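You operate a simulated robot arm through the tools that you are given. There is no shell and no other tool.

Carry out the task below with a simulated robot arm. There is one attempt and no reset: what you move stays moved.

## Task
Top up the canister that runs low from the packet with the same goods.
Fine: empty the packet into it and stand it back; lid on again; leave the other canister shut.

The check looks at the end state, three seconds after you hand in, the way a careful person would. Anything else that was tipped, shoved, dropped, spilled or broken makes it a failure. A push-on lid holds only when it is set on centred and level and pressed home; a screw cap is set on level and turned clockwise until tight.

## Robot
A 6-joint arm with a two-finger parallel gripper, fixed in place. Base frame: the origin is on the floor under the middle of its stand, x ahead of it, y to its left, z up. Lengths are in m, angles in rad, forces in N, time in s.
With the tool pointing down near the work surface it reaches from about 0.32 to 0.7 m from the base axis. Its first joint turns from -2.897 to 2.897 rad. Payload 4.1 kg.
The tool frame sits at the grasp point between the pads (the TCP): z along the fingers, y along the line on which they close. The tips reach 0.023 m beyond it. Largest opening 0.094 m; finger width 0.038, thickness 0.01; the body of the gripper, 0.054 by 0.096 m, starts 0.039 m behind the TCP.
Orientation is that of the tool frame in the base frame, as a unit quaternion [w, x, y, z]. With the fingers straight down and closing along the base's y, the tool's x points along the base's -x, its y along +y and its z along -z.

## Interface
- The arm moves only by the tool drive_tool. Its argument "targets" is a list of rows, each a list of 6 numbers: the shift along the tool's x, y, z in m, then the turn, a rotation vector about the tool's x, y, z in rad. In form: [[x, y, z, rx, ry, rz], ...]. A call has 1 to 20 rows; each row is the pose to reach, as a shift and turn from the pose commanded when the call began, along the tool's axes at that moment. "jaw" is the gripper command, from -1 (shut) to 1 (fully open), values between in proportion, set as the call begins (left out, the last holds). Each row takes 0.2 s and may step no farther than 0.05 m and 0.15 rad from the row before; otherwise, or with a gripper value out of range, the whole call is refused. A pose out of reach is approached as far as the arm can. The call stops where the force on the tool passes 40 N (or 10 N more than at its start, if that is more) or the arm is blocked; 0.2 s more then pass. Each finger travels about 0.045 m/s and halts on what it meets, pressing with about 36 N; the grip force reading is that of the motor and also rises with nothing between the fingers. The clock runs only during rows and for 0.2 s after the last one: add rows that repeat a pose to give the fingers time. It gives the time, the measured TCP pose, the force on the tool (base axes), the opening and the grip force at its end, in the units of the frame above (readings bear some noise), with the torque about the TCP (base axes, N m) and any sound that the robot's microphone picked up.
- Cameras (640 x 400 px; columns grow to the right, rows downward): "scene" is fixed at [0.0487, 0.4979, 1.7229]; the picture's right is [-0.72, -0.69, 0.00], its down [-0.43, 0.45, -0.78] and it looks along [0.54, -0.56, -0.62] (base axes); focal length 342 px, centre (320, 200). "wrist" rides on the gripper at [0.086, 0.016, -0.074] in the tool frame; the picture's right is [-0.18, 0.98, 0.00], its down [-0.58, -0.11, -0.81] and it looks along [-0.79, -0.15, 0.59] (tool axes); focal length 243 px, centre (320, 200). There is no depth. A picture from a camera that has moved, and an enlarged one, comes with that camera's place and axes in the base frame and with its lens.
- camera(camera): a new picture of that camera. It takes no simulated time.
- slide_trunk(by): slides the trunk up (or, below 0, down) by that many m; the arm rides with it, the base frame stays. It gives what a move gives, with no picture.
- inspect(camera, box): a new picture of the part [left, top, right, bottom] of that camera's present view, enlarged. It takes no simulated time.
- finish_job(): hands the job in; it is judged then, once.

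Places have to be worked out from the pictures, the camera data and where the tool is seen. Open the gripper and draw the arm clear of the work before you hand the job in, unless the task says otherwise.

The tools are called after "Call:" by a JSON object that holds its "api" and its "payload". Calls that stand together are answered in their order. drive_tool: Moves the arm, as the interface text tells. Its arguments: {"type":"object","properties":{"targets":{"type":"array","items":{"type":"array","items":{"type":"number"}}},"jaw":{"type":"number"}},"required":["targets"]} The other tools are called the same way: slide_trunk (by) moves the trunk up or down; camera (camera) takes a picture; inspect (camera, box) takes an enlarged picture of a part of a camera's view; finish_job () hands the job in.

At the start:

```text
t: 0.0
eef_pos: [0.3368, -0.1383, 1.2943]
tcp_rot: [0.0, 0.0, 1.0, 0.001]
ft_force: [-0.5, -0.4, 0.6]
moment: [0.02, 0.02, 0.03]
opening: 0.0938
grasp_force: 0.0
trunk travel left (down, up): [-0.525, 0.065]
```

scene: 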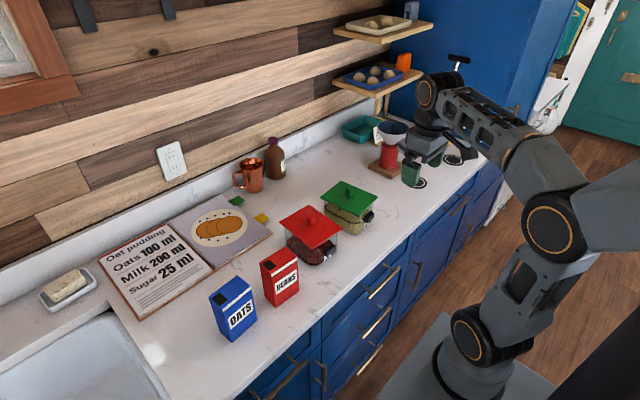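
wrist: 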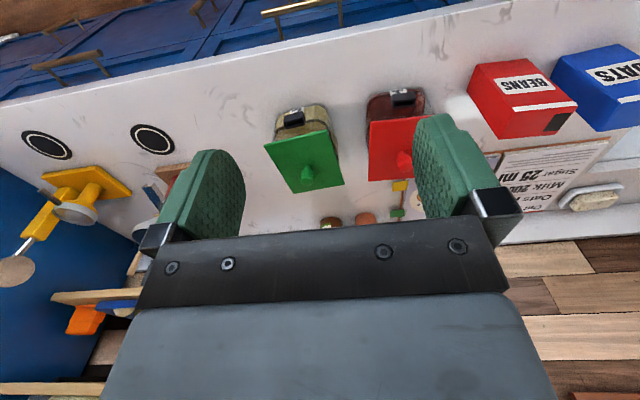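

I start by looking closely at the canisters and packets to see which canister runs low.

Call:
{"api": "inspect", "payload": {"camera": "scene", "box": [260, 160, 400, 280]}}

Call:
{"api": "inspect", "payload": {"camera": "scene", "box": [190, 230, 330, 350]}}

Call:
{"api": "inspect", "payload": {"camera": "wrist", "box": [240, 60, 440, 220]}}

Call:
{"api": "inspect", "payload": {"camera": "wrist", "box": [440, 20, 640, 180]}}

```text
3.33 times, centred on (330, 220) of scene
camera zoom: at [0.0487, 0.4979, 1.7229], right [-0.72, -0.69, 0.0], down [-0.43, 0.45, -0.78], along [0.54, -0.56, -0.62], focal length 1138 px, centre (287, 133)
```

zoom: 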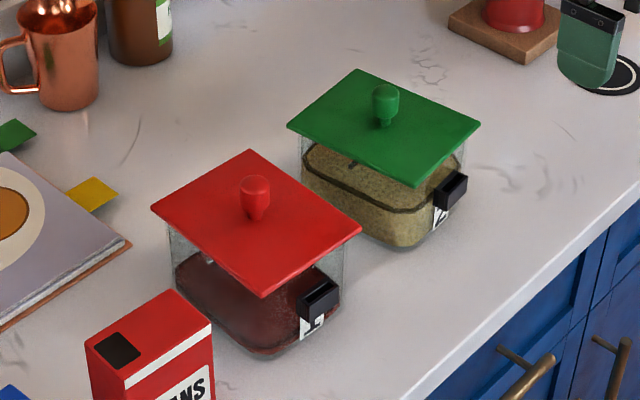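

```text
3.33 times, centred on (260, 290) of scene
camera zoom: at [0.0487, 0.4979, 1.7229], right [-0.72, -0.69, 0.0], down [-0.43, 0.45, -0.78], along [0.54, -0.56, -0.62], focal length 1138 px, centre (520, -100)
```

zoom: 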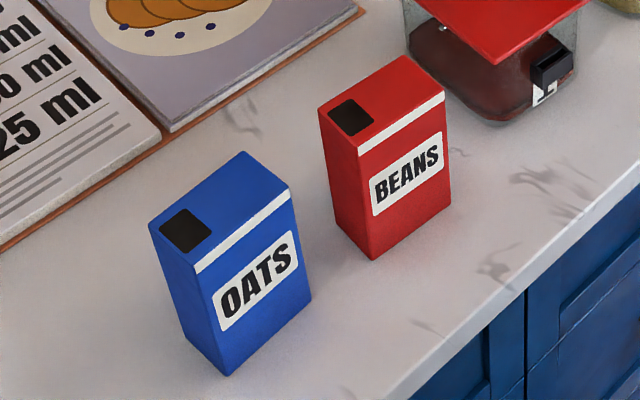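

```text
2.50 times, centred on (340, 140) of wrist
camera zoom: at [0.2494, -0.1226, 1.3696], right [0.18, 0.98, 0.0], down [0.58, -0.11, 0.81], along [0.79, -0.15, -0.59], focal length 606 px, centre (270, 350)
```

zoom: 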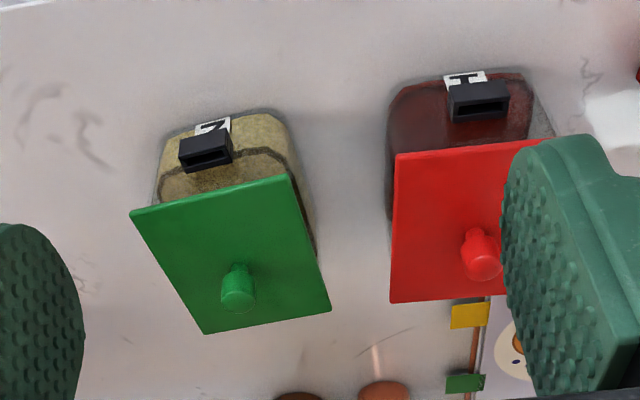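

```text
2.50 times, centred on (540, 100) of wrist
camera zoom: at [0.2494, -0.1226, 1.3696], right [0.18, 0.98, 0.0], down [0.58, -0.11, 0.81], along [0.79, -0.15, -0.59], focal length 606 px, centre (-230, 450)
```

zoom: 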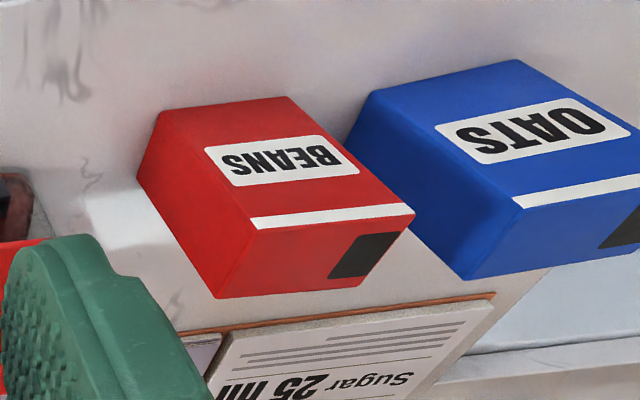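

From triangulating the two views: the counter sits at about z=0.92, the red-lid canister's knob is near (0.596,-0.029,1.05), the green-lid knob near (0.603,-0.217,1.045), and the packets are about 0.083x0.052x0.14 at (0.531,0.151) and (0.538,0.293). I lower the tool in front of the counter to view the canisters from the side.

Call:
{"api": "drive_tool", "payload": {"targets": [[0, 0, 0.04, 0, 0, 0], [0, 0, 0.08, 0, 0, 0], [0, 0, 0.12, 0, 0, 0], [0, 0, 0.16, 0, 0, 0], [0, 0, 0.16, 0, 0, 0]]}}

Call:
{"api": "camera", "payload": {"camera": "wrist"}}

```text
t: 1.2
eef_pos: [0.3368, -0.1379, 1.1339]
tcp_rot: [0.0, 0.0, 1.0, 0.0]
ft_force: [-0.2, -0.6, 0.7]
moment: [0.0, 0.0, -0.01]
opening: 0.094
grasp_force: 0.0
trunk travel left (down, up): [-0.525, 0.065]
```

```text
taken
camera wrist: at [0.2491, -0.1224, 1.2085], right [0.18, 0.98, 0.0], down [0.58, -0.11, 0.81], along [0.79, -0.15, -0.59], focal length 243 px, centre (320, 200)
```

wrist: 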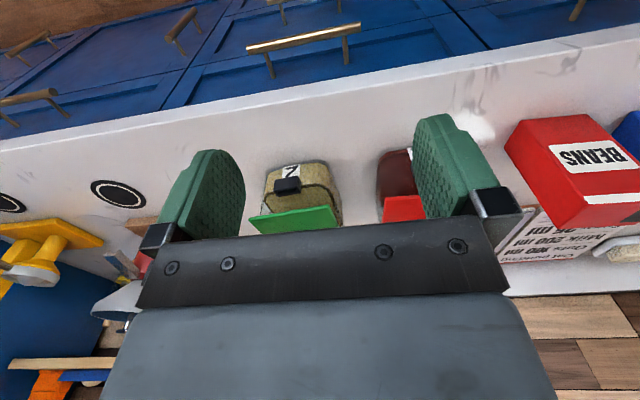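

The gripper body blocks the upper part of the view, so I tilt the tool so the wrist camera looks more level, and move across in front of the red-lid canister.

Call:
{"api": "drive_tool", "payload": {"targets": [[0, 0.04, 0, 0, -0.12, 0], [0, 0.08, 0, 0, -0.24, 0], [0, 0.12, 0, 0, -0.36, 0], [0, 0.15, 0, 0, -0.48, 0], [0, 0.15, 0, 0, -0.6, 0], [0, 0.15, 0, 0, -0.6, 0]]}}

Call:
{"api": "camera", "payload": {"camera": "wrist"}}

```text
t: 2.6
eef_pos: [0.3373, 0.0125, 1.134]
tcp_rot: [0.296, 0.0, 0.955, 0.0]
ft_force: [1.1, -0.2, -0.2]
moment: [0.03, 0.01, 0.0]
opening: 0.0941
grasp_force: 0.1
trunk travel left (down, up): [-0.525, 0.065]
```

```text
taken
camera wrist: at [0.2226, 0.0273, 1.1476], right [0.15, 0.98, 0.1], down [0.02, -0.11, 0.99], along [0.99, -0.15, -0.04], focal length 243 px, centre (320, 200)
```

wrist: 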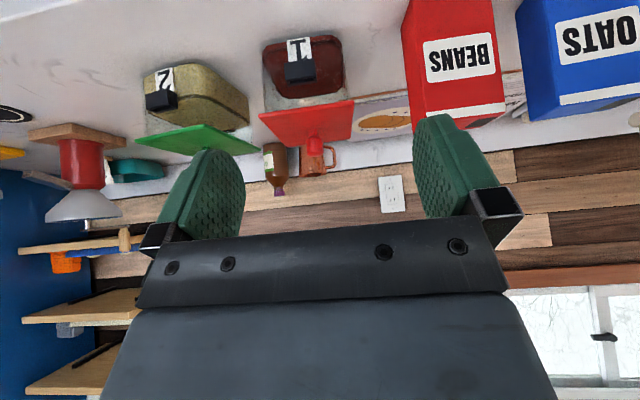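

Now both canisters are visible from the front; I enlarge each.

Call:
{"api": "inspect", "payload": {"camera": "wrist", "box": [240, 20, 370, 160]}}

Call:
{"api": "inspect", "payload": {"camera": "wrist", "box": [130, 50, 270, 160]}}

Call:
{"api": "camera", "payload": {"camera": "scene"}}

```text
2.86 times, centred on (305, 90) of wrist
camera zoom: at [0.2226, 0.0273, 1.1476], right [0.15, 0.98, 0.1], down [0.02, -0.11, 0.99], along [0.99, -0.15, -0.04], focal length 693 px, centre (363, 514)
```

zoom: 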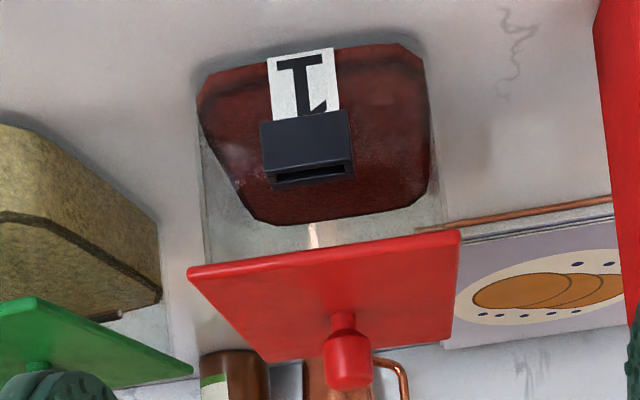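

```text
3.64 times, centred on (200, 105) of wrist
camera zoom: at [0.2226, 0.0273, 1.1476], right [0.15, 0.98, 0.1], down [0.02, -0.11, 0.99], along [0.99, -0.15, -0.04], focal length 882 px, centre (756, 546)
```

zoom: 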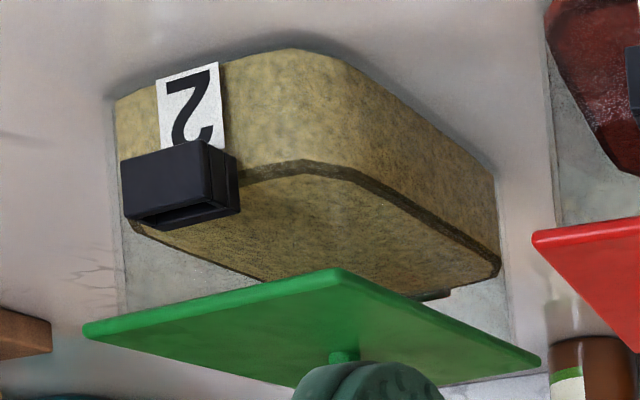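

```text
taken
```

scene: 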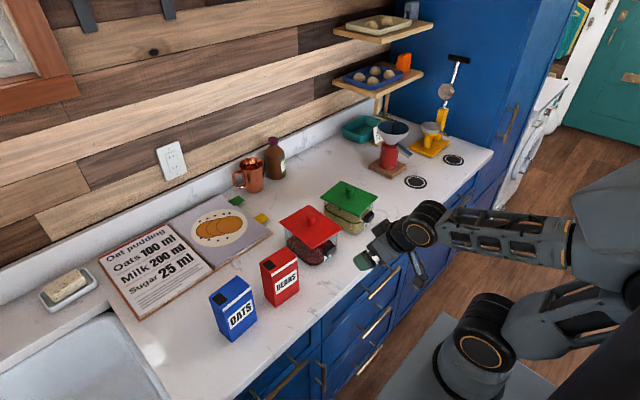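

Canister 1 (red lid, dark red goods) appears to have the lower level; I enlarge more to be sure before acting.

Call:
{"api": "inspect", "payload": {"camera": "wrist", "box": [255, 25, 355, 105]}}

Call:
{"api": "inspect", "payload": {"camera": "scene", "box": [275, 195, 345, 275]}}

Call:
{"api": "inspect", "payload": {"camera": "scene", "box": [310, 170, 390, 240]}}

```text
5.00 times, centred on (305, 65) of wrist
camera zoom: at [0.2226, 0.0273, 1.1476], right [0.15, 0.98, 0.1], down [0.02, -0.11, 0.99], along [0.99, -0.15, -0.04], focal length 1213 px, centre (395, 875)
```

zoom: 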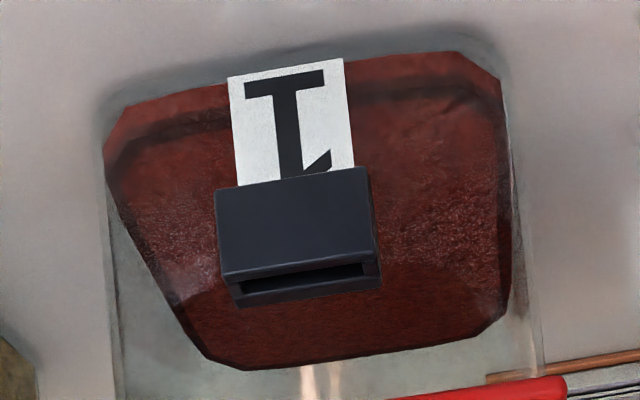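

```text
5.00 times, centred on (310, 235) of scene
camera zoom: at [0.0487, 0.4979, 1.7229], right [-0.72, -0.69, 0.0], down [-0.43, 0.45, -0.78], along [0.54, -0.56, -0.62], focal length 1708 px, centre (370, 25)
```

zoom: 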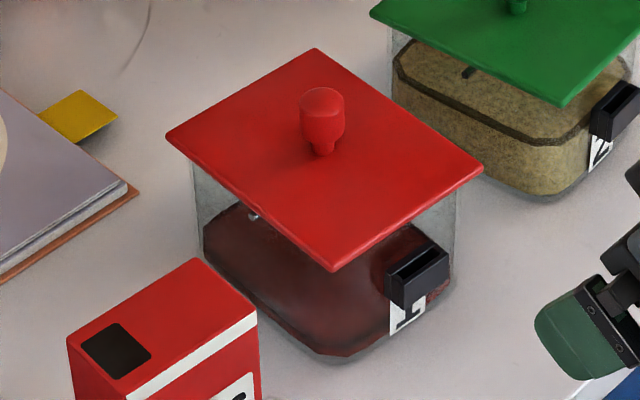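

```text
5.71 times, centred on (350, 205) of scene
camera zoom: at [0.0487, 0.4979, 1.7229], right [-0.72, -0.69, 0.0], down [-0.43, 0.45, -0.78], along [0.54, -0.56, -0.62], focal length 1952 px, centre (149, 171)
```

zoom: 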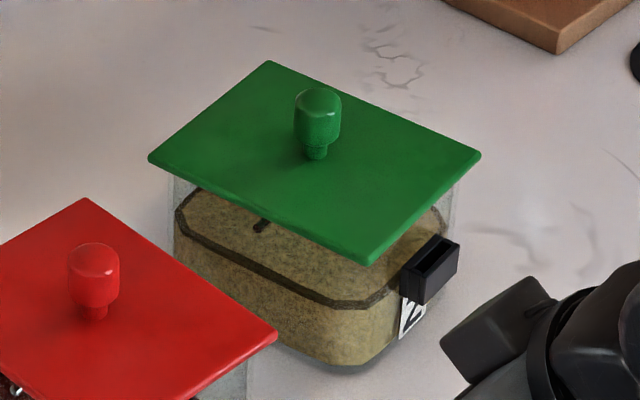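

Canister 1 (red lid, dark red beans) is clearly the low one and the BEANS packet matches it; the green one is left alone. I level the tool again and bring it above the red lid's knob at about (0.597,-0.029), staying high.

Call:
{"api": "drive_tool", "payload": {"targets": [[-0.0315, -0.0052, 0.0116, 0, 0.075, 0], [-0.063, -0.0104, 0.0231, 0, 0.15, 0], [-0.0944, -0.0156, 0.0347, 0, 0.225, 0], [-0.1259, -0.0208, 0.0462, 0, 0.3, 0], [-0.1574, -0.0259, 0.0578, 0, 0.375, 0], [-0.1889, -0.0311, 0.0693, 0, 0.45, 0], [-0.2203, -0.0363, 0.0809, 0, 0.525, 0], [-0.2518, -0.0415, 0.0924, 0, 0.6, 0], [-0.2518, -0.0415, 0.0924, 0, 0.6, 0]], "jaw": 1}}

Call:
{"api": "camera", "payload": {"camera": "wrist"}}

Call:
{"api": "camera", "payload": {"camera": "scene"}}

```text
t: 4.6
eef_pos: [0.5968, -0.0302, 1.1999]
tcp_rot: [-0.001, 0.001, 1.0, -0.001]
ft_force: [0.0, 0.2, -1.2]
moment: [0.01, -0.01, -0.04]
opening: 0.094
grasp_force: 0.1
trunk travel left (down, up): [-0.525, 0.065]
```

```text
taken
camera wrist: at [0.5096, -0.0149, 1.2744], right [0.18, 0.98, 0.0], down [0.58, -0.11, 0.81], along [0.79, -0.15, -0.59], focal length 243 px, centre (320, 200)
```

wrist: 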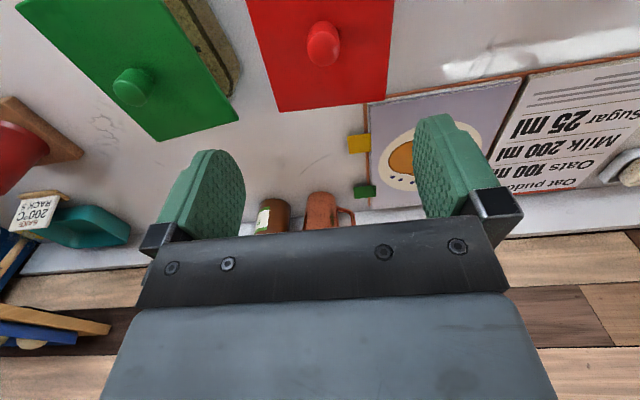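

```text
taken
```

scene: 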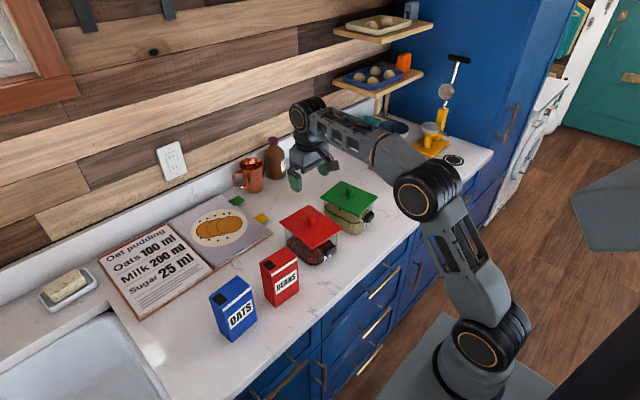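

The knob shows at column 323, straight below the TCP (estimated (0.595,-0.0285)). I descend to z=1.065 and check again.

Call:
{"api": "drive_tool", "payload": {"targets": [[0.001, 0.001, 0.045, 0, 0, 0], [0.001, 0.001, 0.09, 0, 0, 0], [0.001, 0.001, 0.125, 0, 0, 0], [0.001, 0.001, 0.135, 0, 0, 0], [0.001, 0.001, 0.135, 0, 0, 0]]}}

Call:
{"api": "camera", "payload": {"camera": "wrist"}}

Call:
{"api": "inspect", "payload": {"camera": "scene", "box": [270, 150, 370, 250]}}

```text
t: 5.8
eef_pos: [0.5964, -0.0284, 1.0641]
tcp_rot: [0.0, 0.001, 1.0, 0.0]
ft_force: [0.0, -0.6, 0.1]
moment: [0.0, 0.0, -0.03]
opening: 0.0939
grasp_force: 0.1
trunk travel left (down, up): [-0.525, 0.065]
```

```text
taken
camera wrist: at [0.5095, -0.0138, 1.1393], right [0.18, 0.98, 0.0], down [0.58, -0.11, 0.81], along [0.79, -0.15, -0.59], focal length 243 px, centre (320, 200)
```

wrist: 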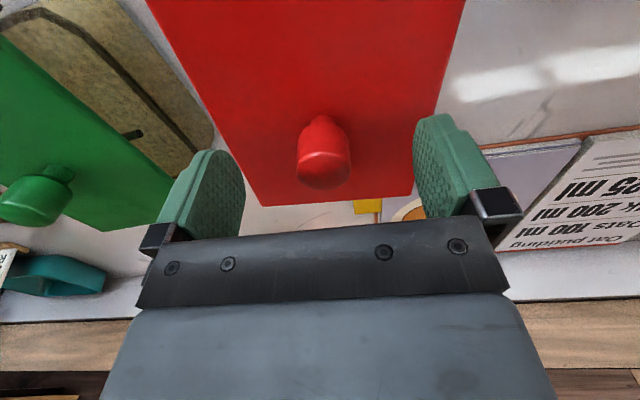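

```text
4.00 times, centred on (320, 200) of scene
camera zoom: at [0.0487, 0.4979, 1.7229], right [-0.72, -0.69, 0.0], down [-0.43, 0.45, -0.78], along [0.54, -0.56, -0.62], focal length 1366 px, centre (320, 200)
```

zoom: 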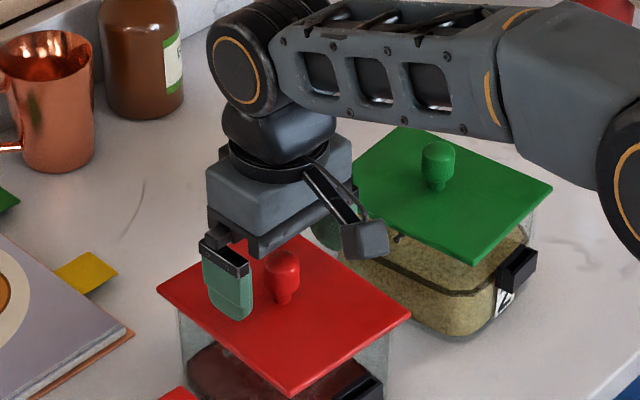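

The knob is centred between the fingers (base near (0.594,-0.028)), so I go down 0.018 more and then close on it.

Call:
{"api": "drive_tool", "payload": {"targets": [[0.002, 0, 0.009, 0, 0, 0], [0.002, 0, 0.018, 0, 0, 0], [0.002, 0, 0.018, 0, 0, 0]]}}

Call:
{"api": "drive_tool", "payload": {"targets": [[0, 0, 0, 0, 0, 0], [0, 0, 0, 0, 0, 0], [0, 0, 0, 0, 0, 0], [0, 0, 0, 0, 0, 0], [0, 0, 0, 0, 0, 0], [0, 0, 0, 0, 0, 0], [0, 0, 0, 0, 0, 0]], "jaw": -1}}

Call:
{"api": "camera", "payload": {"camera": "wrist"}}

```text
t: 6.6
eef_pos: [0.5942, -0.0307, 1.0471]
tcp_rot: [0.0, 0.0, 1.0, 0.0]
ft_force: [-0.6, 0.5, 0.1]
moment: [0.01, 0.0, -0.01]
opening: 0.0941
grasp_force: 0.0
trunk travel left (down, up): [-0.525, 0.065]
```

```text
t: 8.2
eef_pos: [0.5936, -0.03, 1.0474]
tcp_rot: [0.0, 0.001, 1.0, 0.0]
ft_force: [0.6, 0.2, -0.2]
moment: [0.0, 0.03, 0.0]
opening: 0.0255
grasp_force: 35.6
trunk travel left (down, up): [-0.525, 0.065]
heard: snap
```

```text
taken
camera wrist: at [0.507, -0.014, 1.122], right [0.18, 0.98, 0.0], down [0.58, -0.11, 0.81], along [0.79, -0.15, -0.59], focal length 243 px, centre (320, 200)
```

wrist: 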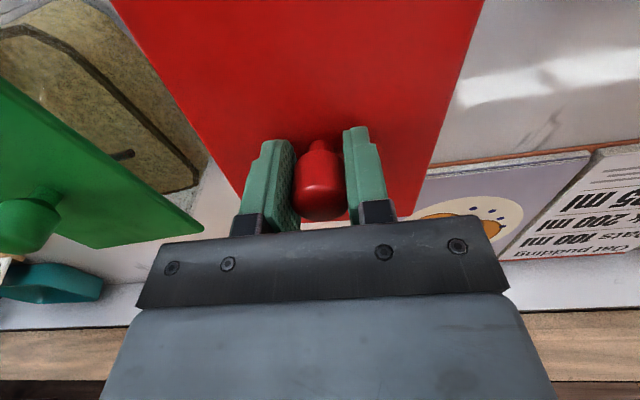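

The knob is gripped (opening 0.0255) and a snap was heard. I lift slowly and watch the force.

Call:
{"api": "drive_tool", "payload": {"targets": [[0, 0, -0.004, 0, 0, 0], [0, 0, -0.008, 0, 0, 0], [0, 0, -0.012, 0, 0, 0], [0, 0, -0.016, 0, 0, 0], [0, 0, -0.02, 0, 0, 0]]}}

Call:
{"api": "inspect", "payload": {"camera": "scene", "box": [270, 170, 370, 270]}}

```text
t: 9.4
eef_pos: [0.5938, -0.0278, 1.0684]
tcp_rot: [0.001, 0.0, 1.0, 0.0]
ft_force: [-0.3, -0.2, -0.7]
moment: [0.03, 0.0, 0.01]
opening: 0.0257
grasp_force: 36.1
trunk travel left (down, up): [-0.525, 0.065]
```

```text
4.00 times, centred on (320, 220) of scene
camera zoom: at [0.0487, 0.4979, 1.7229], right [-0.72, -0.69, 0.0], down [-0.43, 0.45, -0.78], along [0.54, -0.56, -0.62], focal length 1366 px, centre (320, 120)
```

zoom: 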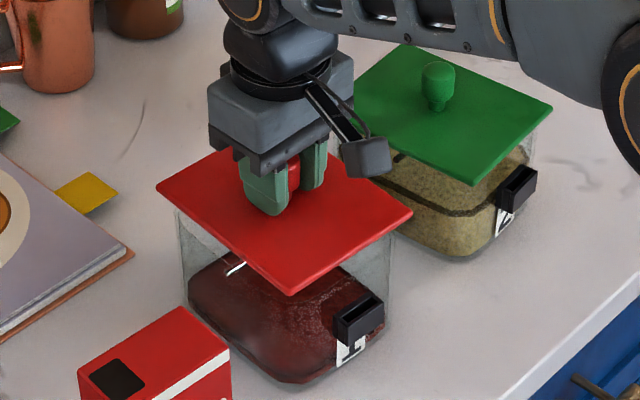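

The lid comes free easily while the canister stays put. I keep lifting to z≈1.20 and look at what is inside.

Call:
{"api": "drive_tool", "payload": {"targets": [[0, 0, -0.02, 0, 0, 0], [0, 0, -0.05, 0, 0, 0], [0, 0, -0.08, 0, 0, 0], [0, 0, -0.11, 0, 0, 0], [0, 0, -0.13, 0, 0, 0], [0, 0, -0.13, 0, 0, 0]]}}

Call:
{"api": "inspect", "payload": {"camera": "scene", "box": [260, 130, 380, 270]}}

Call:
{"api": "camera", "payload": {"camera": "wrist"}}

```text
t: 10.8
eef_pos: [0.596, -0.0293, 1.1981]
tcp_rot: [0.0, 0.0, 1.0, 0.0]
ft_force: [-0.8, -0.9, -1.0]
moment: [-0.03, -0.01, 0.03]
opening: 0.0255
grasp_force: 36.0
trunk travel left (down, up): [-0.525, 0.065]
```

```text
2.86 times, centred on (320, 200) of scene
camera zoom: at [0.0487, 0.4979, 1.7229], right [-0.72, -0.69, 0.0], down [-0.43, 0.45, -0.78], along [0.54, -0.56, -0.62], focal length 976 px, centre (320, 200)
```

zoom: 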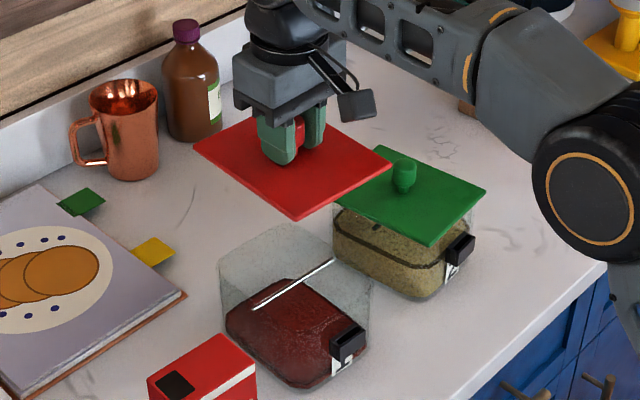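

```text
taken
camera wrist: at [0.5078, -0.014, 1.2731], right [0.18, 0.98, 0.0], down [0.58, -0.11, 0.81], along [0.79, -0.15, -0.59], focal length 243 px, centre (320, 200)
```

wrist: 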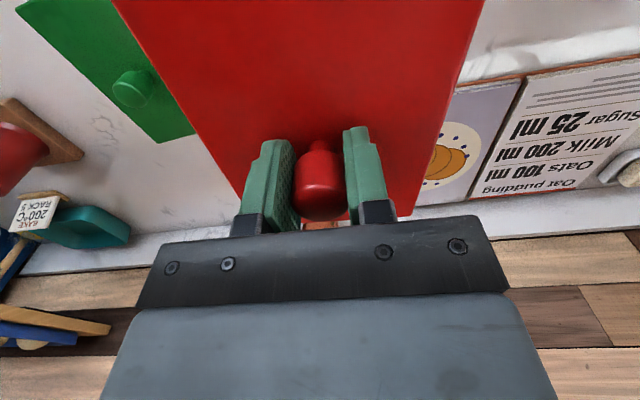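

A thin bright bar lies across the canister; I enlarge the canister to see what it is.

Call:
{"api": "inspect", "payload": {"camera": "scene", "box": [280, 205, 350, 275]}}

```text
5.71 times, centred on (315, 240) of scene
camera zoom: at [0.0487, 0.4979, 1.7229], right [-0.72, -0.69, 0.0], down [-0.43, 0.45, -0.78], along [0.54, -0.56, -0.62], focal length 1952 px, centre (349, -29)
```

zoom: 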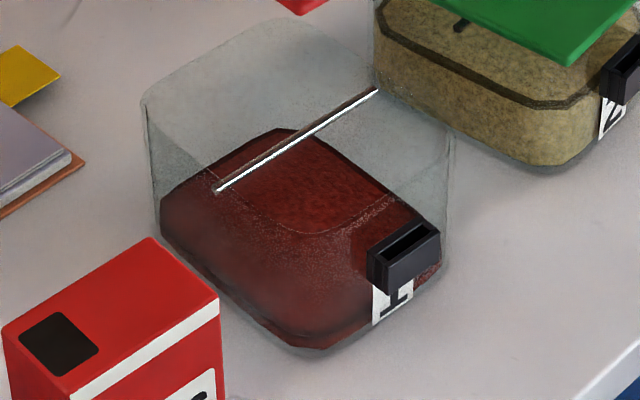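

It is a fixed levelling bar across the rim at mid-depth (x≈0.59), so I will pour in front of or behind it. Now I carry the lid, high over the green canister, to the clear counter area near (0.50,-0.38).

Call:
{"api": "drive_tool", "payload": {"targets": [[0.0094, -0.0351, 0, 0, 0, 0], [0.0188, -0.0702, 0, 0, 0, 0], [0.0281, -0.1054, 0, 0, 0, 0], [0.0375, -0.1405, 0, 0, 0, 0], [0.0469, -0.1756, 0, 0, 0, 0], [0.0563, -0.2107, 0, 0, 0, 0], [0.0657, -0.2458, 0, 0, 0, 0], [0.075, -0.281, 0, 0, 0, 0], [0.0844, -0.3161, 0, 0, 0, 0], [0.0938, -0.3512, 0, 0, 0, 0], [0.0938, -0.3512, 0, 0, 0, 0]]}}

Call:
{"api": "camera", "payload": {"camera": "scene"}}

Call:
{"api": "camera", "payload": {"camera": "wrist"}}

```text
t: 13.2
eef_pos: [0.4993, -0.3815, 1.1963]
tcp_rot: [0.0, 0.0, 1.0, 0.001]
ft_force: [-0.3, -0.7, -0.5]
moment: [0.02, -0.01, 0.01]
opening: 0.0257
grasp_force: 35.7
trunk travel left (down, up): [-0.525, 0.065]
```

```text
taken
```

scene: 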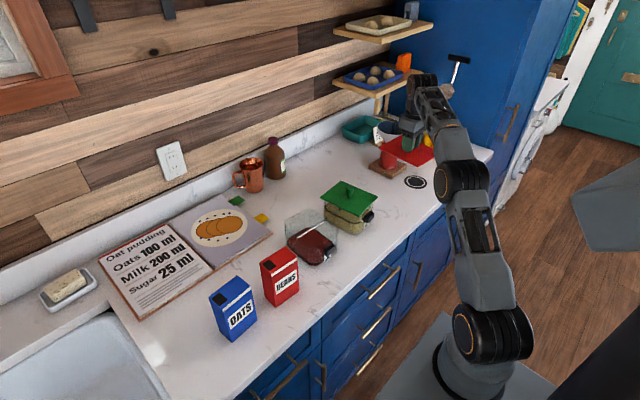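

```text
taken
camera wrist: at [0.4122, -0.3653, 1.2716], right [0.18, 0.98, 0.0], down [0.58, -0.11, 0.81], along [0.79, -0.15, -0.59], focal length 243 px, centre (320, 200)
```

wrist: 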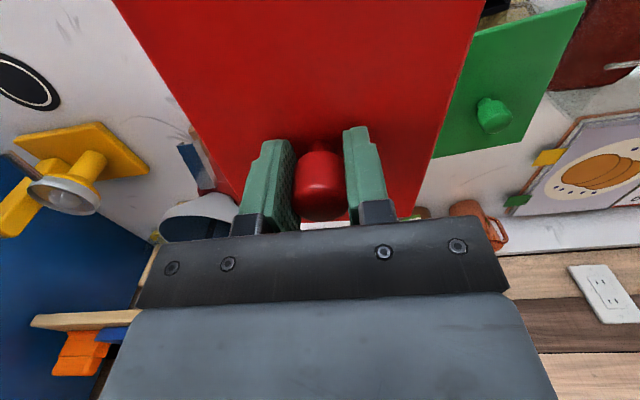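

The area is clear; the lid's front edge would sit near the counter edge, so I shift 0.02 m inward while descending to z≈0.98, above contact.

Call:
{"api": "drive_tool", "payload": {"targets": [[-0.01, -0.003, 0.04, 0, 0, 0], [-0.02, -0.005, 0.08, 0, 0, 0], [-0.02, -0.005, 0.12, 0, 0, 0], [-0.02, -0.005, 0.16, 0, 0, 0], [-0.02, -0.005, 0.195, 0, 0, 0], [-0.02, -0.005, 0.217, 0, 0, 0], [-0.02, -0.005, 0.217, 0, 0, 0]]}}

Call:
{"api": "inspect", "payload": {"camera": "scene", "box": [320, 130, 480, 250]}}

Call:
{"api": "camera", "payload": {"camera": "wrist"}}

```text
t: 14.8
eef_pos: [0.521, -0.3836, 0.9798]
tcp_rot: [0.0, 0.0, 1.0, 0.001]
ft_force: [1.1, 0.0, -1.1]
moment: [0.01, 0.03, 0.01]
opening: 0.0258
grasp_force: 35.3
trunk travel left (down, up): [-0.525, 0.065]
```

```text
3.33 times, centred on (400, 190) of scene
camera zoom: at [0.0487, 0.4979, 1.7229], right [-0.72, -0.69, 0.0], down [-0.43, 0.45, -0.78], along [0.54, -0.56, -0.62], focal length 1138 px, centre (53, 233)
```

zoom: 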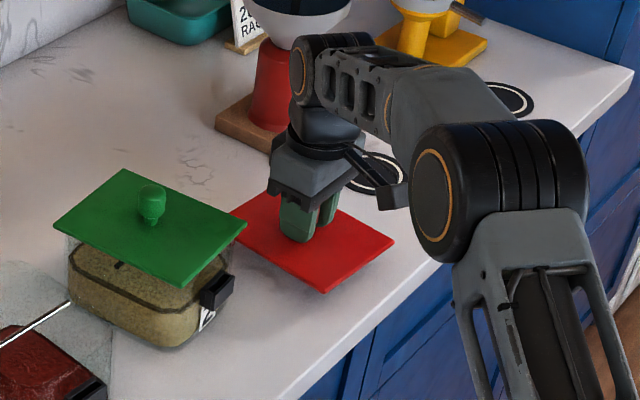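

```text
taken
camera wrist: at [0.4335, -0.3681, 1.0554], right [0.18, 0.98, 0.0], down [0.58, -0.11, 0.81], along [0.79, -0.15, -0.59], focal length 243 px, centre (320, 200)
```

wrist: 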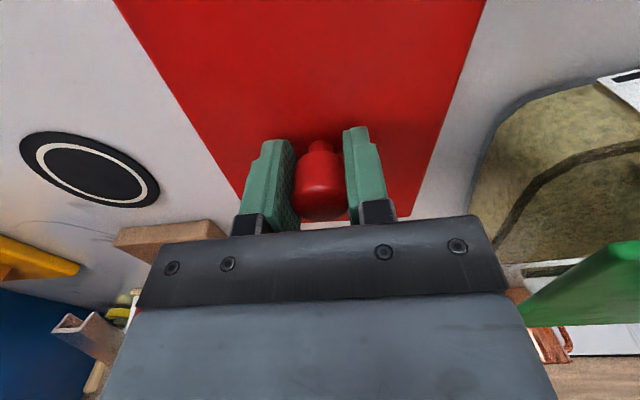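

The lid hovers just over the counter with space on both sides. I lower in small steps until contact.

Call:
{"api": "drive_tool", "payload": {"targets": [[0, 0, 0.004, 0, 0, 0], [0, 0, 0.008, 0, 0, 0], [0, 0, 0.012, 0, 0, 0], [0, 0, 0.012, 0, 0, 0]]}}

Call:
{"api": "drive_tool", "payload": {"targets": [[0, 0, 0.002, 0, 0, 0], [0, 0, 0.004, 0, 0, 0], [0, 0, 0.004, 0, 0, 0]]}}

```text
t: 15.8
eef_pos: [0.5216, -0.3852, 0.9673]
tcp_rot: [0.0, 0.0, 1.0, 0.0]
ft_force: [-0.7, 0.5, -0.9]
moment: [0.01, -0.02, -0.02]
opening: 0.0259
grasp_force: 35.7
trunk travel left (down, up): [-0.525, 0.065]
```

```text
t: 16.6
eef_pos: [0.5204, -0.3859, 0.9631]
tcp_rot: [0.0, 0.0, 1.0, 0.001]
ft_force: [0.0, 0.6, -1.6]
moment: [0.01, 0.02, -0.01]
opening: 0.0256
grasp_force: 36.0
trunk travel left (down, up): [-0.525, 0.065]
```

No contact yet at z=0.963 (force still only the lid's weight), so I continue in small steps.

Call:
{"api": "drive_tool", "payload": {"targets": [[0, 0, 0.002, 0, 0, 0], [0, 0, 0.004, 0, 0, 0], [0, 0, 0.004, 0, 0, 0]]}}

Call:
{"api": "inspect", "payload": {"camera": "scene", "box": [370, 170, 450, 230]}}

```text
t: 17.4
eef_pos: [0.5195, -0.3862, 0.9596]
tcp_rot: [-0.001, 0.0, 1.0, 0.0]
ft_force: [0.1, -0.2, -0.5]
moment: [0.0, 0.03, 0.01]
opening: 0.0255
grasp_force: 35.9
trunk travel left (down, up): [-0.525, 0.065]
```

```text
6.67 times, centred on (410, 200) of scene
camera zoom: at [0.0487, 0.4979, 1.7229], right [-0.72, -0.69, 0.0], down [-0.43, 0.45, -0.78], along [0.54, -0.56, -0.62], focal length 2277 px, centre (-280, 200)
```

zoom: 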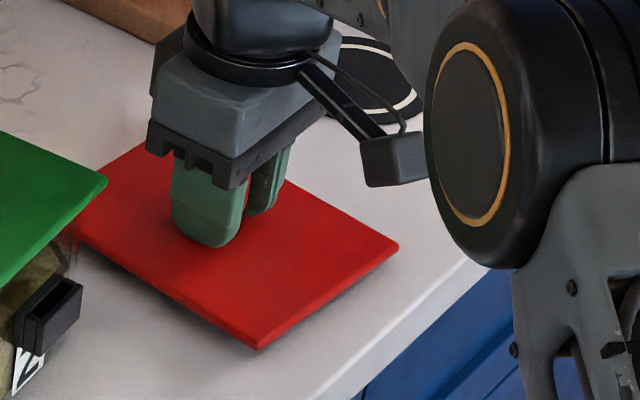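

Still a thin shadow gap under the lid; I keep lowering 2 mm at a time.

Call:
{"api": "drive_tool", "payload": {"targets": [[0, 0, 0.002, 0, 0, 0], [0, 0, 0.003, 0, 0, 0], [0, 0, 0.003, 0, 0, 0]]}}

Call:
{"api": "drive_tool", "payload": {"targets": [[0, 0, 0.001, 0, 0, 0], [0, 0, 0.002, 0, 0, 0], [0, 0, 0.002, 0, 0, 0]]}}

```text
t: 18.2
eef_pos: [0.52, -0.3852, 0.9577]
tcp_rot: [0.001, -0.001, 1.0, 0.0]
ft_force: [0.2, 0.6, -1.4]
moment: [0.02, 0.01, 0.02]
opening: 0.0256
grasp_force: 35.7
trunk travel left (down, up): [-0.525, 0.065]
```

```text
t: 19.0
eef_pos: [0.52, -0.3856, 0.9548]
tcp_rot: [0.0, -0.001, 1.0, -0.001]
ft_force: [-1.4, 0.4, 0.2]
moment: [0.04, 0.0, -0.02]
opening: 0.0258
grasp_force: 35.9
trunk travel left (down, up): [-0.525, 0.065]
```

Call:
{"api": "drive_tool", "payload": {"targets": [[0, 0, 0.001, 0, 0, 0], [0, 0, 0.002, 0, 0, 0], [0, 0, 0.002, 0, 0, 0]]}}

Call:
{"api": "inspect", "payload": {"camera": "scene", "box": [370, 170, 450, 230]}}

```text
t: 19.8
eef_pos: [0.5195, -0.3847, 0.9525]
tcp_rot: [0.0, 0.0, 1.0, -0.001]
ft_force: [-0.4, 1.1, -0.3]
moment: [0.0, -0.02, -0.02]
opening: 0.0257
grasp_force: 35.9
trunk travel left (down, up): [-0.525, 0.065]
```

```text
6.67 times, centred on (410, 200) of scene
camera zoom: at [0.0487, 0.4979, 1.7229], right [-0.72, -0.69, 0.0], down [-0.43, 0.45, -0.78], along [0.54, -0.56, -0.62], focal length 2277 px, centre (-280, 200)
```

zoom: 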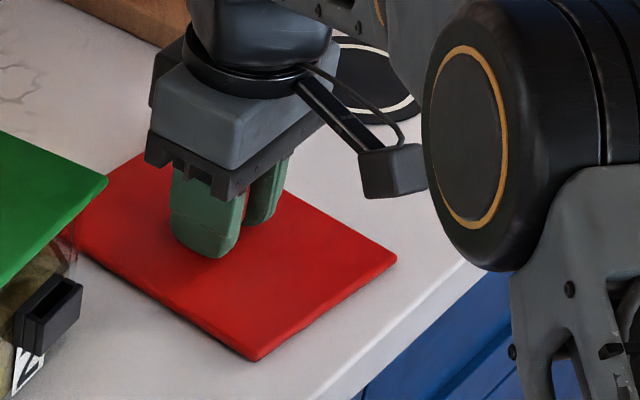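

The lid is nearly flush with the counter; one or two millimetres more until the force rises.

Call:
{"api": "drive_tool", "payload": {"targets": [[0, 0, 0.001, 0, 0, 0], [0, 0, 0.0015, 0, 0, 0], [0, 0, 0.0015, 0, 0, 0]]}}

Call:
{"api": "drive_tool", "payload": {"targets": [[0, 0, 0.001, 0, 0, 0], [0, 0, 0.0015, 0, 0, 0], [0, 0, 0.0015, 0, 0, 0]]}}

```text
t: 20.6
eef_pos: [0.5187, -0.3852, 0.9518]
tcp_rot: [0.0, 0.0, 1.0, 0.0]
ft_force: [0.0, 0.9, 1.2]
moment: [0.06, -0.1, 0.05]
opening: 0.0257
grasp_force: 36.0
trunk travel left (down, up): [-0.525, 0.065]
```

```text
t: 21.4
eef_pos: [0.52, -0.3853, 0.9514]
tcp_rot: [0.0, 0.0, 1.0, -0.001]
ft_force: [-0.7, -0.9, 13.2]
moment: [0.58, 0.3, 0.1]
opening: 0.0257
grasp_force: 35.9
trunk travel left (down, up): [-0.525, 0.065]
```

Firm contact at z≈0.951 (13 N). I release the knob and then lift clear.

Call:
{"api": "drive_tool", "payload": {"targets": [[0, 0, -0.001, 0, 0, 0], [0, 0, -0.001, 0, 0, 0], [0, 0, -0.001, 0, 0, 0], [0, 0, -0.001, 0, 0, 0], [0, 0, -0.001, 0, 0, 0]], "jaw": 1}}

Call:
{"api": "drive_tool", "payload": {"targets": [[0, 0, -0.03, 0, 0, 0], [0, 0, -0.07, 0, 0, 0], [0, 0, -0.11, 0, 0, 0], [0, 0, -0.15, 0, 0, 0], [0, 0, -0.19, 0, 0, 0], [0, 0, -0.24, 0, 0, 0]]}}

Call:
{"api": "camera", "payload": {"camera": "scene"}}

Call:
{"api": "camera", "payload": {"camera": "wrist"}}

```text
t: 22.6
eef_pos: [0.5196, -0.3849, 0.9506]
tcp_rot: [0.0, 0.0, 1.0, 0.0]
ft_force: [0.2, 0.3, -0.1]
moment: [-0.02, -0.01, 0.0]
opening: 0.0939
grasp_force: 0.0
trunk travel left (down, up): [-0.525, 0.065]
```

```text
t: 24.0
eef_pos: [0.5142, -0.3808, 1.1889]
tcp_rot: [0.0, 0.0, 1.0, 0.001]
ft_force: [0.0, 1.0, -0.4]
moment: [0.01, -0.04, 0.0]
opening: 0.0941
grasp_force: 0.2
out of reach, approached as far as the arm can: row 6
trunk travel left (down, up): [-0.525, 0.065]
```

```text
taken
```

scene: 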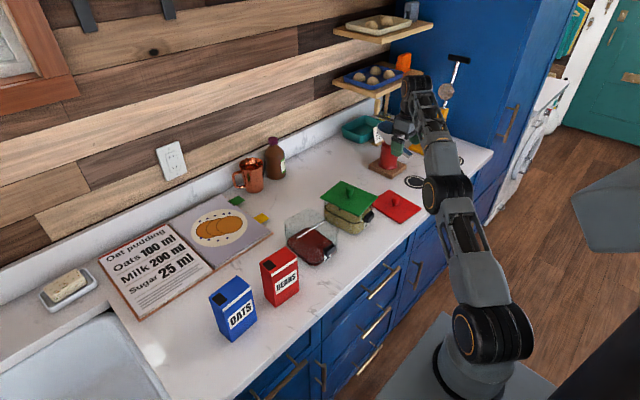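

```text
taken
camera wrist: at [0.4283, -0.3649, 1.2639], right [0.18, 0.98, 0.0], down [0.58, -0.11, 0.8], along [0.79, -0.15, -0.59], focal length 243 px, centre (320, 200)
```

wrist: 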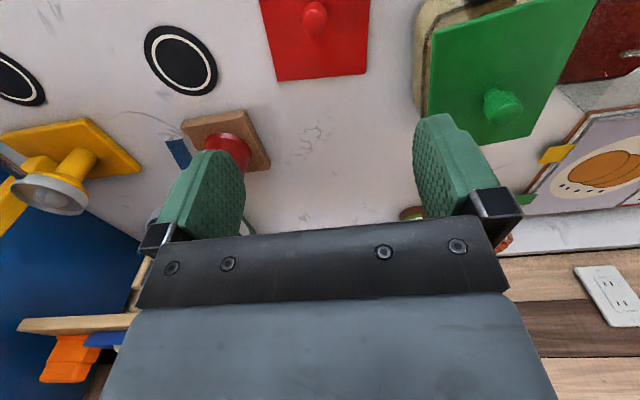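

The lid rests flat on the counter and everything else is undisturbed. Next I want a level, front-on grasp of the packet with the wrist camera on the upper side (so it clears the counter), so I move to free space near (0.42,0.05,1.22) to test the wrist roll.

Call:
{"api": "drive_tool", "payload": {"targets": [[0.0085, 0.039, -0.003, 0, 0, 0], [0.017, 0.078, -0.006, 0, 0, 0], [0.0256, 0.1175, -0.008, 0, 0, 0], [0.034, 0.157, -0.011, 0, 0, 0], [0.043, 0.196, -0.014, 0, 0, 0], [0.051, 0.235, -0.016, 0, 0, 0], [0.06, 0.274, -0.019, 0, 0, 0], [0.068, 0.313, -0.022, 0, 0, 0], [0.077, 0.352, -0.025, 0, 0, 0], [0.0855, 0.392, -0.027, 0, 0, 0], [0.094, 0.431, -0.03, 0, 0, 0], [0.094, 0.431, -0.03, 0, 0, 0]]}}

Call:
{"api": "drive_tool", "payload": {"targets": [[0, 0, 0, 0, 0, 0.14], [0, 0, 0, 0, 0, 0.28], [0, 0, 0, 0, 0, 0.42], [0, 0, 0, 0, 0, 0.56], [0, 0, 0, 0, 0, 0.7], [0, 0, 0, 0, 0, 0.84], [0, 0, 0, 0, 0, 0.98], [0, 0, 0, 0, 0, 1.12], [0, 0, 0, 0, 0, 1.26], [0, 0, 0, 0, 0, 1.4], [0, 0, 0, 0, 0, 1.4]]}}

```text
t: 26.6
eef_pos: [0.423, 0.0488, 1.2182]
tcp_rot: [-0.001, 0.0, 1.0, 0.0]
ft_force: [0.9, 0.1, 0.7]
moment: [0.06, 0.03, -0.01]
opening: 0.094
grasp_force: 0.1
out of reach, approached as far as the arm can: row 1, 2, 3, 4
trunk travel left (down, up): [-0.525, 0.065]
```

```text
t: 29.0
eef_pos: [0.4216, 0.0489, 1.2181]
tcp_rot: [-0.001, 0.645, 0.764, 0.0]
ft_force: [-0.5, 0.3, 0.0]
moment: [-0.01, -0.01, -0.02]
opening: 0.0939
grasp_force: 0.0
trunk travel left (down, up): [-0.525, 0.065]
```

The roll by +1.4 rad works; I continue to +π.

Call:
{"api": "drive_tool", "payload": {"targets": [[0, 0, 0, 0, 0, 0.14], [0, 0, 0, 0, 0, 0.28], [0, 0, 0, 0, 0, 0.42], [0, 0, 0, 0, 0, 0.56], [0, 0, 0, 0, 0, 0.7], [0, 0, 0, 0, 0, 0.84], [0, 0, 0, 0, 0, 0.98], [0, 0, 0, 0, 0, 1.12], [0, 0, 0, 0, 0, 1.26], [0, 0, 0, 0, 0, 1.4], [0, 0, 0, 0, 0, 1.54], [0, 0, 0, 0, 0, 1.66], [0, 0, 0, 0, 0, 1.7416], [0, 0, 0, 0, 0, 1.7416]]}}

Call:
{"api": "camera", "payload": {"camera": "scene"}}

```text
t: 32.0
eef_pos: [0.4185, -0.0444, 1.2165]
tcp_rot: [-0.002, 1.0, 0.002, 0.0]
ft_force: [-0.9, -0.4, 0.5]
moment: [0.02, -0.01, 0.02]
opening: 0.0941
grasp_force: 0.1
out of reach, approached as far as the arm can: row 11, 12, 13, 14
trunk travel left (down, up): [-0.525, 0.065]
```

```text
taken
```

scene: 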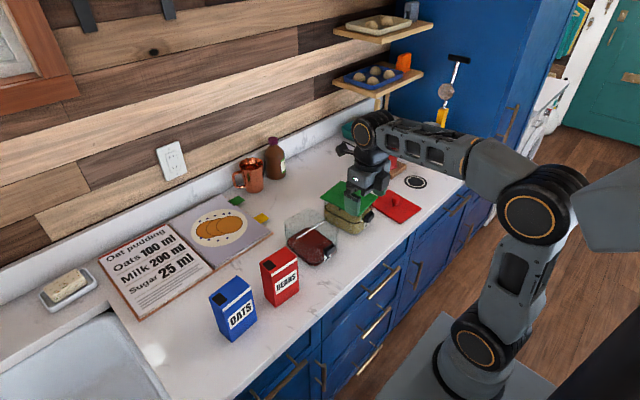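

Rolling to +π hits the wrist limit, so I choose a side grasp instead: tool coming from the canister side, pointing left and ~30° down, closing on the packet's 0.052 m thickness, camera on top; pouring is then a tilt of the tool to the left about x. I roll back to about +π/2 (plus 0.06 for the packet's yaw) first.

Call:
{"api": "drive_tool", "payload": {"targets": [[0.005, 0.005, -0.003, 0, 0, -0.1374], [0.01, 0.01, -0.006, 0, 0, -0.2747], [0.015, 0.014, -0.009, 0, 0, -0.4121], [0.02, 0.018, -0.012, 0, 0, -0.5495], [0.025, 0.023, -0.015, 0, 0, -0.6868], [0.03, 0.027, -0.018, 0, 0, -0.8242], [0.035, 0.032, -0.021, 0, 0, -0.9615], [0.04, 0.037, -0.024, 0, 0, -1.0989], [0.045, 0.041, -0.027, 0, 0, -1.2363], [0.05, 0.046, -0.03, 0, 0, -1.3736], [0.055, 0.05, -0.03, 0, 0, -1.511], [0.055, 0.05, -0.03, 0, 0, -1.511]]}}

Call:
{"api": "camera", "payload": {"camera": "wrist"}}

```text
t: 34.6
eef_pos: [0.4748, -0.0942, 1.2436]
tcp_rot: [0.0, 0.727, 0.687, 0.0]
ft_force: [0.6, 0.0, 0.0]
moment: [0.01, 0.01, -0.04]
opening: 0.0939
grasp_force: 0.0
trunk travel left (down, up): [-0.525, 0.065]
```

```text
taken
camera wrist: at [0.4948, -0.0087, 1.3187], right [0.97, -0.24, 0.0], down [-0.14, -0.57, 0.81], along [-0.19, -0.78, -0.59], focal length 243 px, centre (320, 200)
```

wrist: 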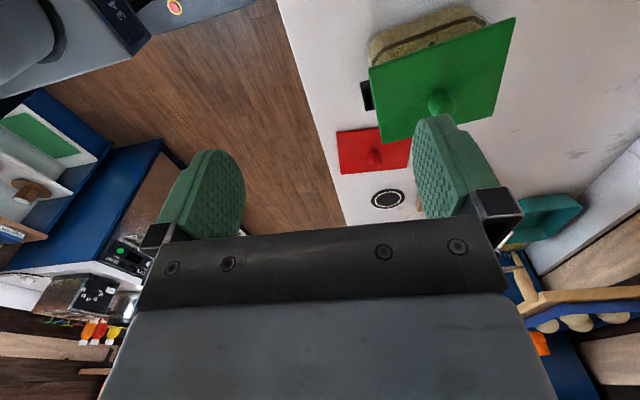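

The tool is rolled as wanted. Now I tilt 60° toward +y and move to about (0.52,0.0,1.20), still well above the canisters.

Call:
{"api": "drive_tool", "payload": {"targets": [[0.012, 0.005, 0.0055, 0, 0.1309, 0], [0.0241, 0.0099, 0.011, 0, 0.2618, 0], [0.0362, 0.0149, 0.0165, 0, 0.3927, 0], [0.0482, 0.0198, 0.022, 0, 0.5236, 0], [0.0603, 0.0248, 0.0275, 0, 0.6545, 0], [0.0723, 0.0297, 0.033, 0, 0.7854, 0], [0.0844, 0.0347, 0.0385, 0, 0.9163, 0], [0.0964, 0.0396, 0.044, 0, 1.0472, 0], [0.0964, 0.0396, 0.044, 0, 1.0472, 0]]}}

Call:
{"api": "camera", "payload": {"camera": "wrist"}}

Call:
{"api": "camera", "payload": {"camera": "scene"}}

```text
t: 36.6
eef_pos: [0.5174, 0.0015, 1.2003]
tcp_rot: [-0.343, 0.63, 0.593, 0.365]
ft_force: [-0.5, -0.4, 0.0]
moment: [0.02, 0.01, 0.02]
opening: 0.0941
grasp_force: 0.1
trunk travel left (down, up): [-0.525, 0.065]
```

```text
taken
camera wrist: at [0.5326, -0.0216, 1.3125], right [0.98, -0.15, -0.16], down [-0.17, -0.98, -0.1], along [-0.14, 0.13, -0.98], focal length 243 px, centre (320, 200)
```

wrist: 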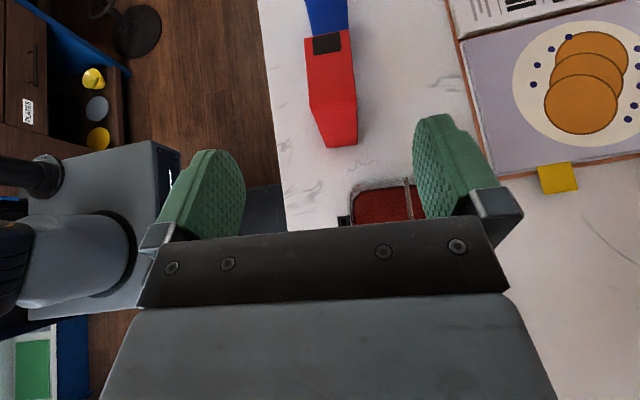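

```text
taken
```

scene: 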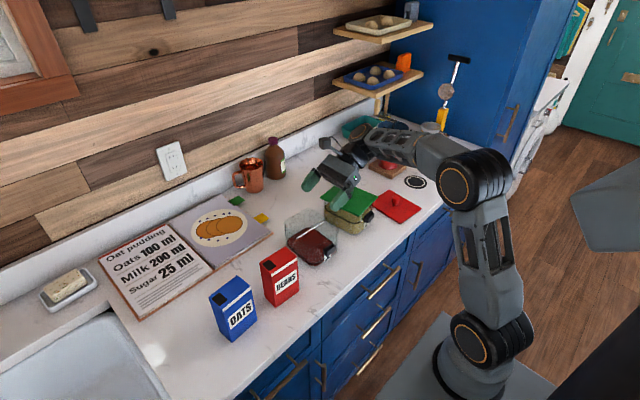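

The arm reaches this tilted pose fine, and the wrist camera looks down on the packet. I enlarge it to fix its position and yaw.

Call:
{"api": "inspect", "payload": {"camera": "wrist", "box": [280, 0, 440, 160]}}

Call:
{"api": "inspect", "payload": {"camera": "wrist", "box": [290, 20, 370, 80]}}

```text
2.50 times, centred on (360, 80) of wrist
camera zoom: at [0.5326, -0.0216, 1.3125], right [0.98, -0.15, -0.16], down [-0.17, -0.98, -0.1], along [-0.14, 0.13, -0.98], focal length 606 px, centre (220, 500)
```

zoom: 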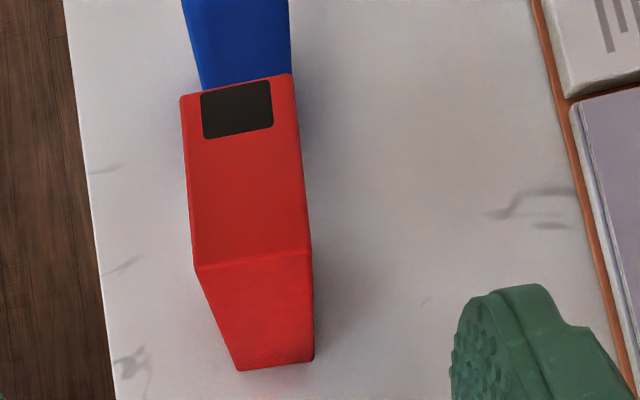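

```text
6.67 times, centred on (330, 50) of wrist
camera zoom: at [0.5326, -0.0216, 1.3125], right [0.98, -0.15, -0.16], down [-0.17, -0.98, -0.1], along [-0.14, 0.13, -0.98], focal length 1618 px, centre (253, 1200)
```

zoom: 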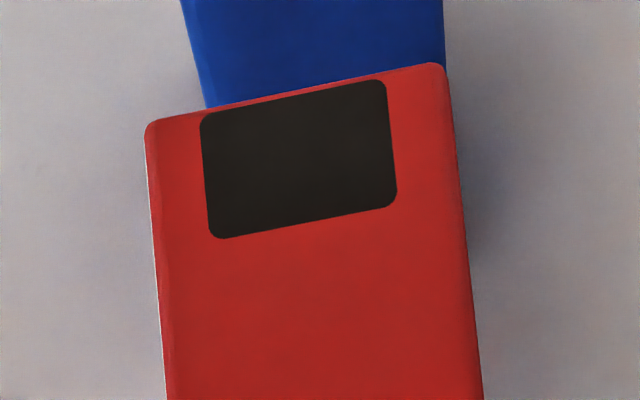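

The packet's centre comes out at (0.530,0.153), yaw ≈ -0.065, spout hole right at its +y top edge. I move to a pre-grasp point 0.09 m back along the tool axis from the planned grasp (0.5287,0.130,1.028).

Call:
{"api": "drive_tool", "payload": {"targets": [[-0.0169, 0.0004, 0.0216, 0, 0, 0], [-0.0338, 0.0008, 0.0432, 0, 0, 0], [-0.0508, 0.0011, 0.0649, 0, 0, 0], [-0.0677, 0.0015, 0.0865, 0, 0, 0], [-0.0846, 0.0019, 0.1081, 0, 0, 0], [-0.0846, 0.0019, 0.1081, 0, 0, 0]]}}

Call:
{"api": "camera", "payload": {"camera": "wrist"}}

Call:
{"api": "inspect", "payload": {"camera": "scene", "box": [230, 150, 390, 310]}}

```text
t: 38.0
eef_pos: [0.5226, 0.0525, 1.0708]
tcp_rot: [-0.342, 0.631, 0.594, 0.364]
ft_force: [-0.4, -0.4, -0.4]
moment: [-0.01, 0.0, -0.01]
opening: 0.0936
grasp_force: 0.1
trunk travel left (down, up): [-0.525, 0.065]
```

```text
taken
camera wrist: at [0.5382, 0.03, 1.1835], right [0.98, -0.15, -0.16], down [-0.17, -0.98, -0.1], along [-0.14, 0.12, -0.98], focal length 243 px, centre (320, 200)
```

wrist: 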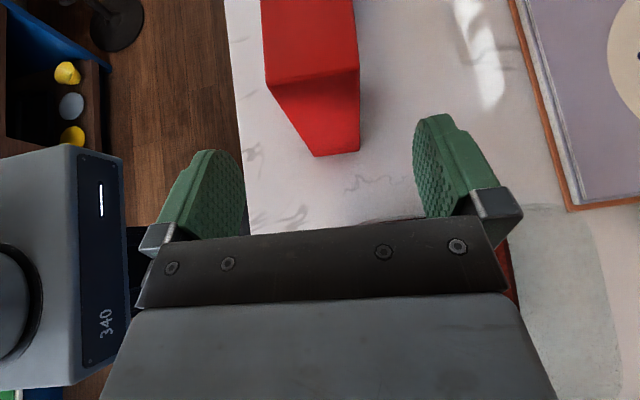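

```text
2.50 times, centred on (310, 230) of scene
camera zoom: at [0.0487, 0.4979, 1.7229], right [-0.72, -0.69, 0.0], down [-0.43, 0.45, -0.78], along [0.54, -0.56, -0.62], focal length 854 px, centre (345, 125)
```

zoom: 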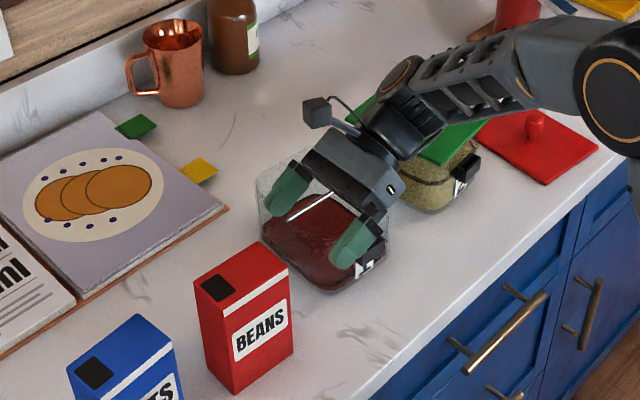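

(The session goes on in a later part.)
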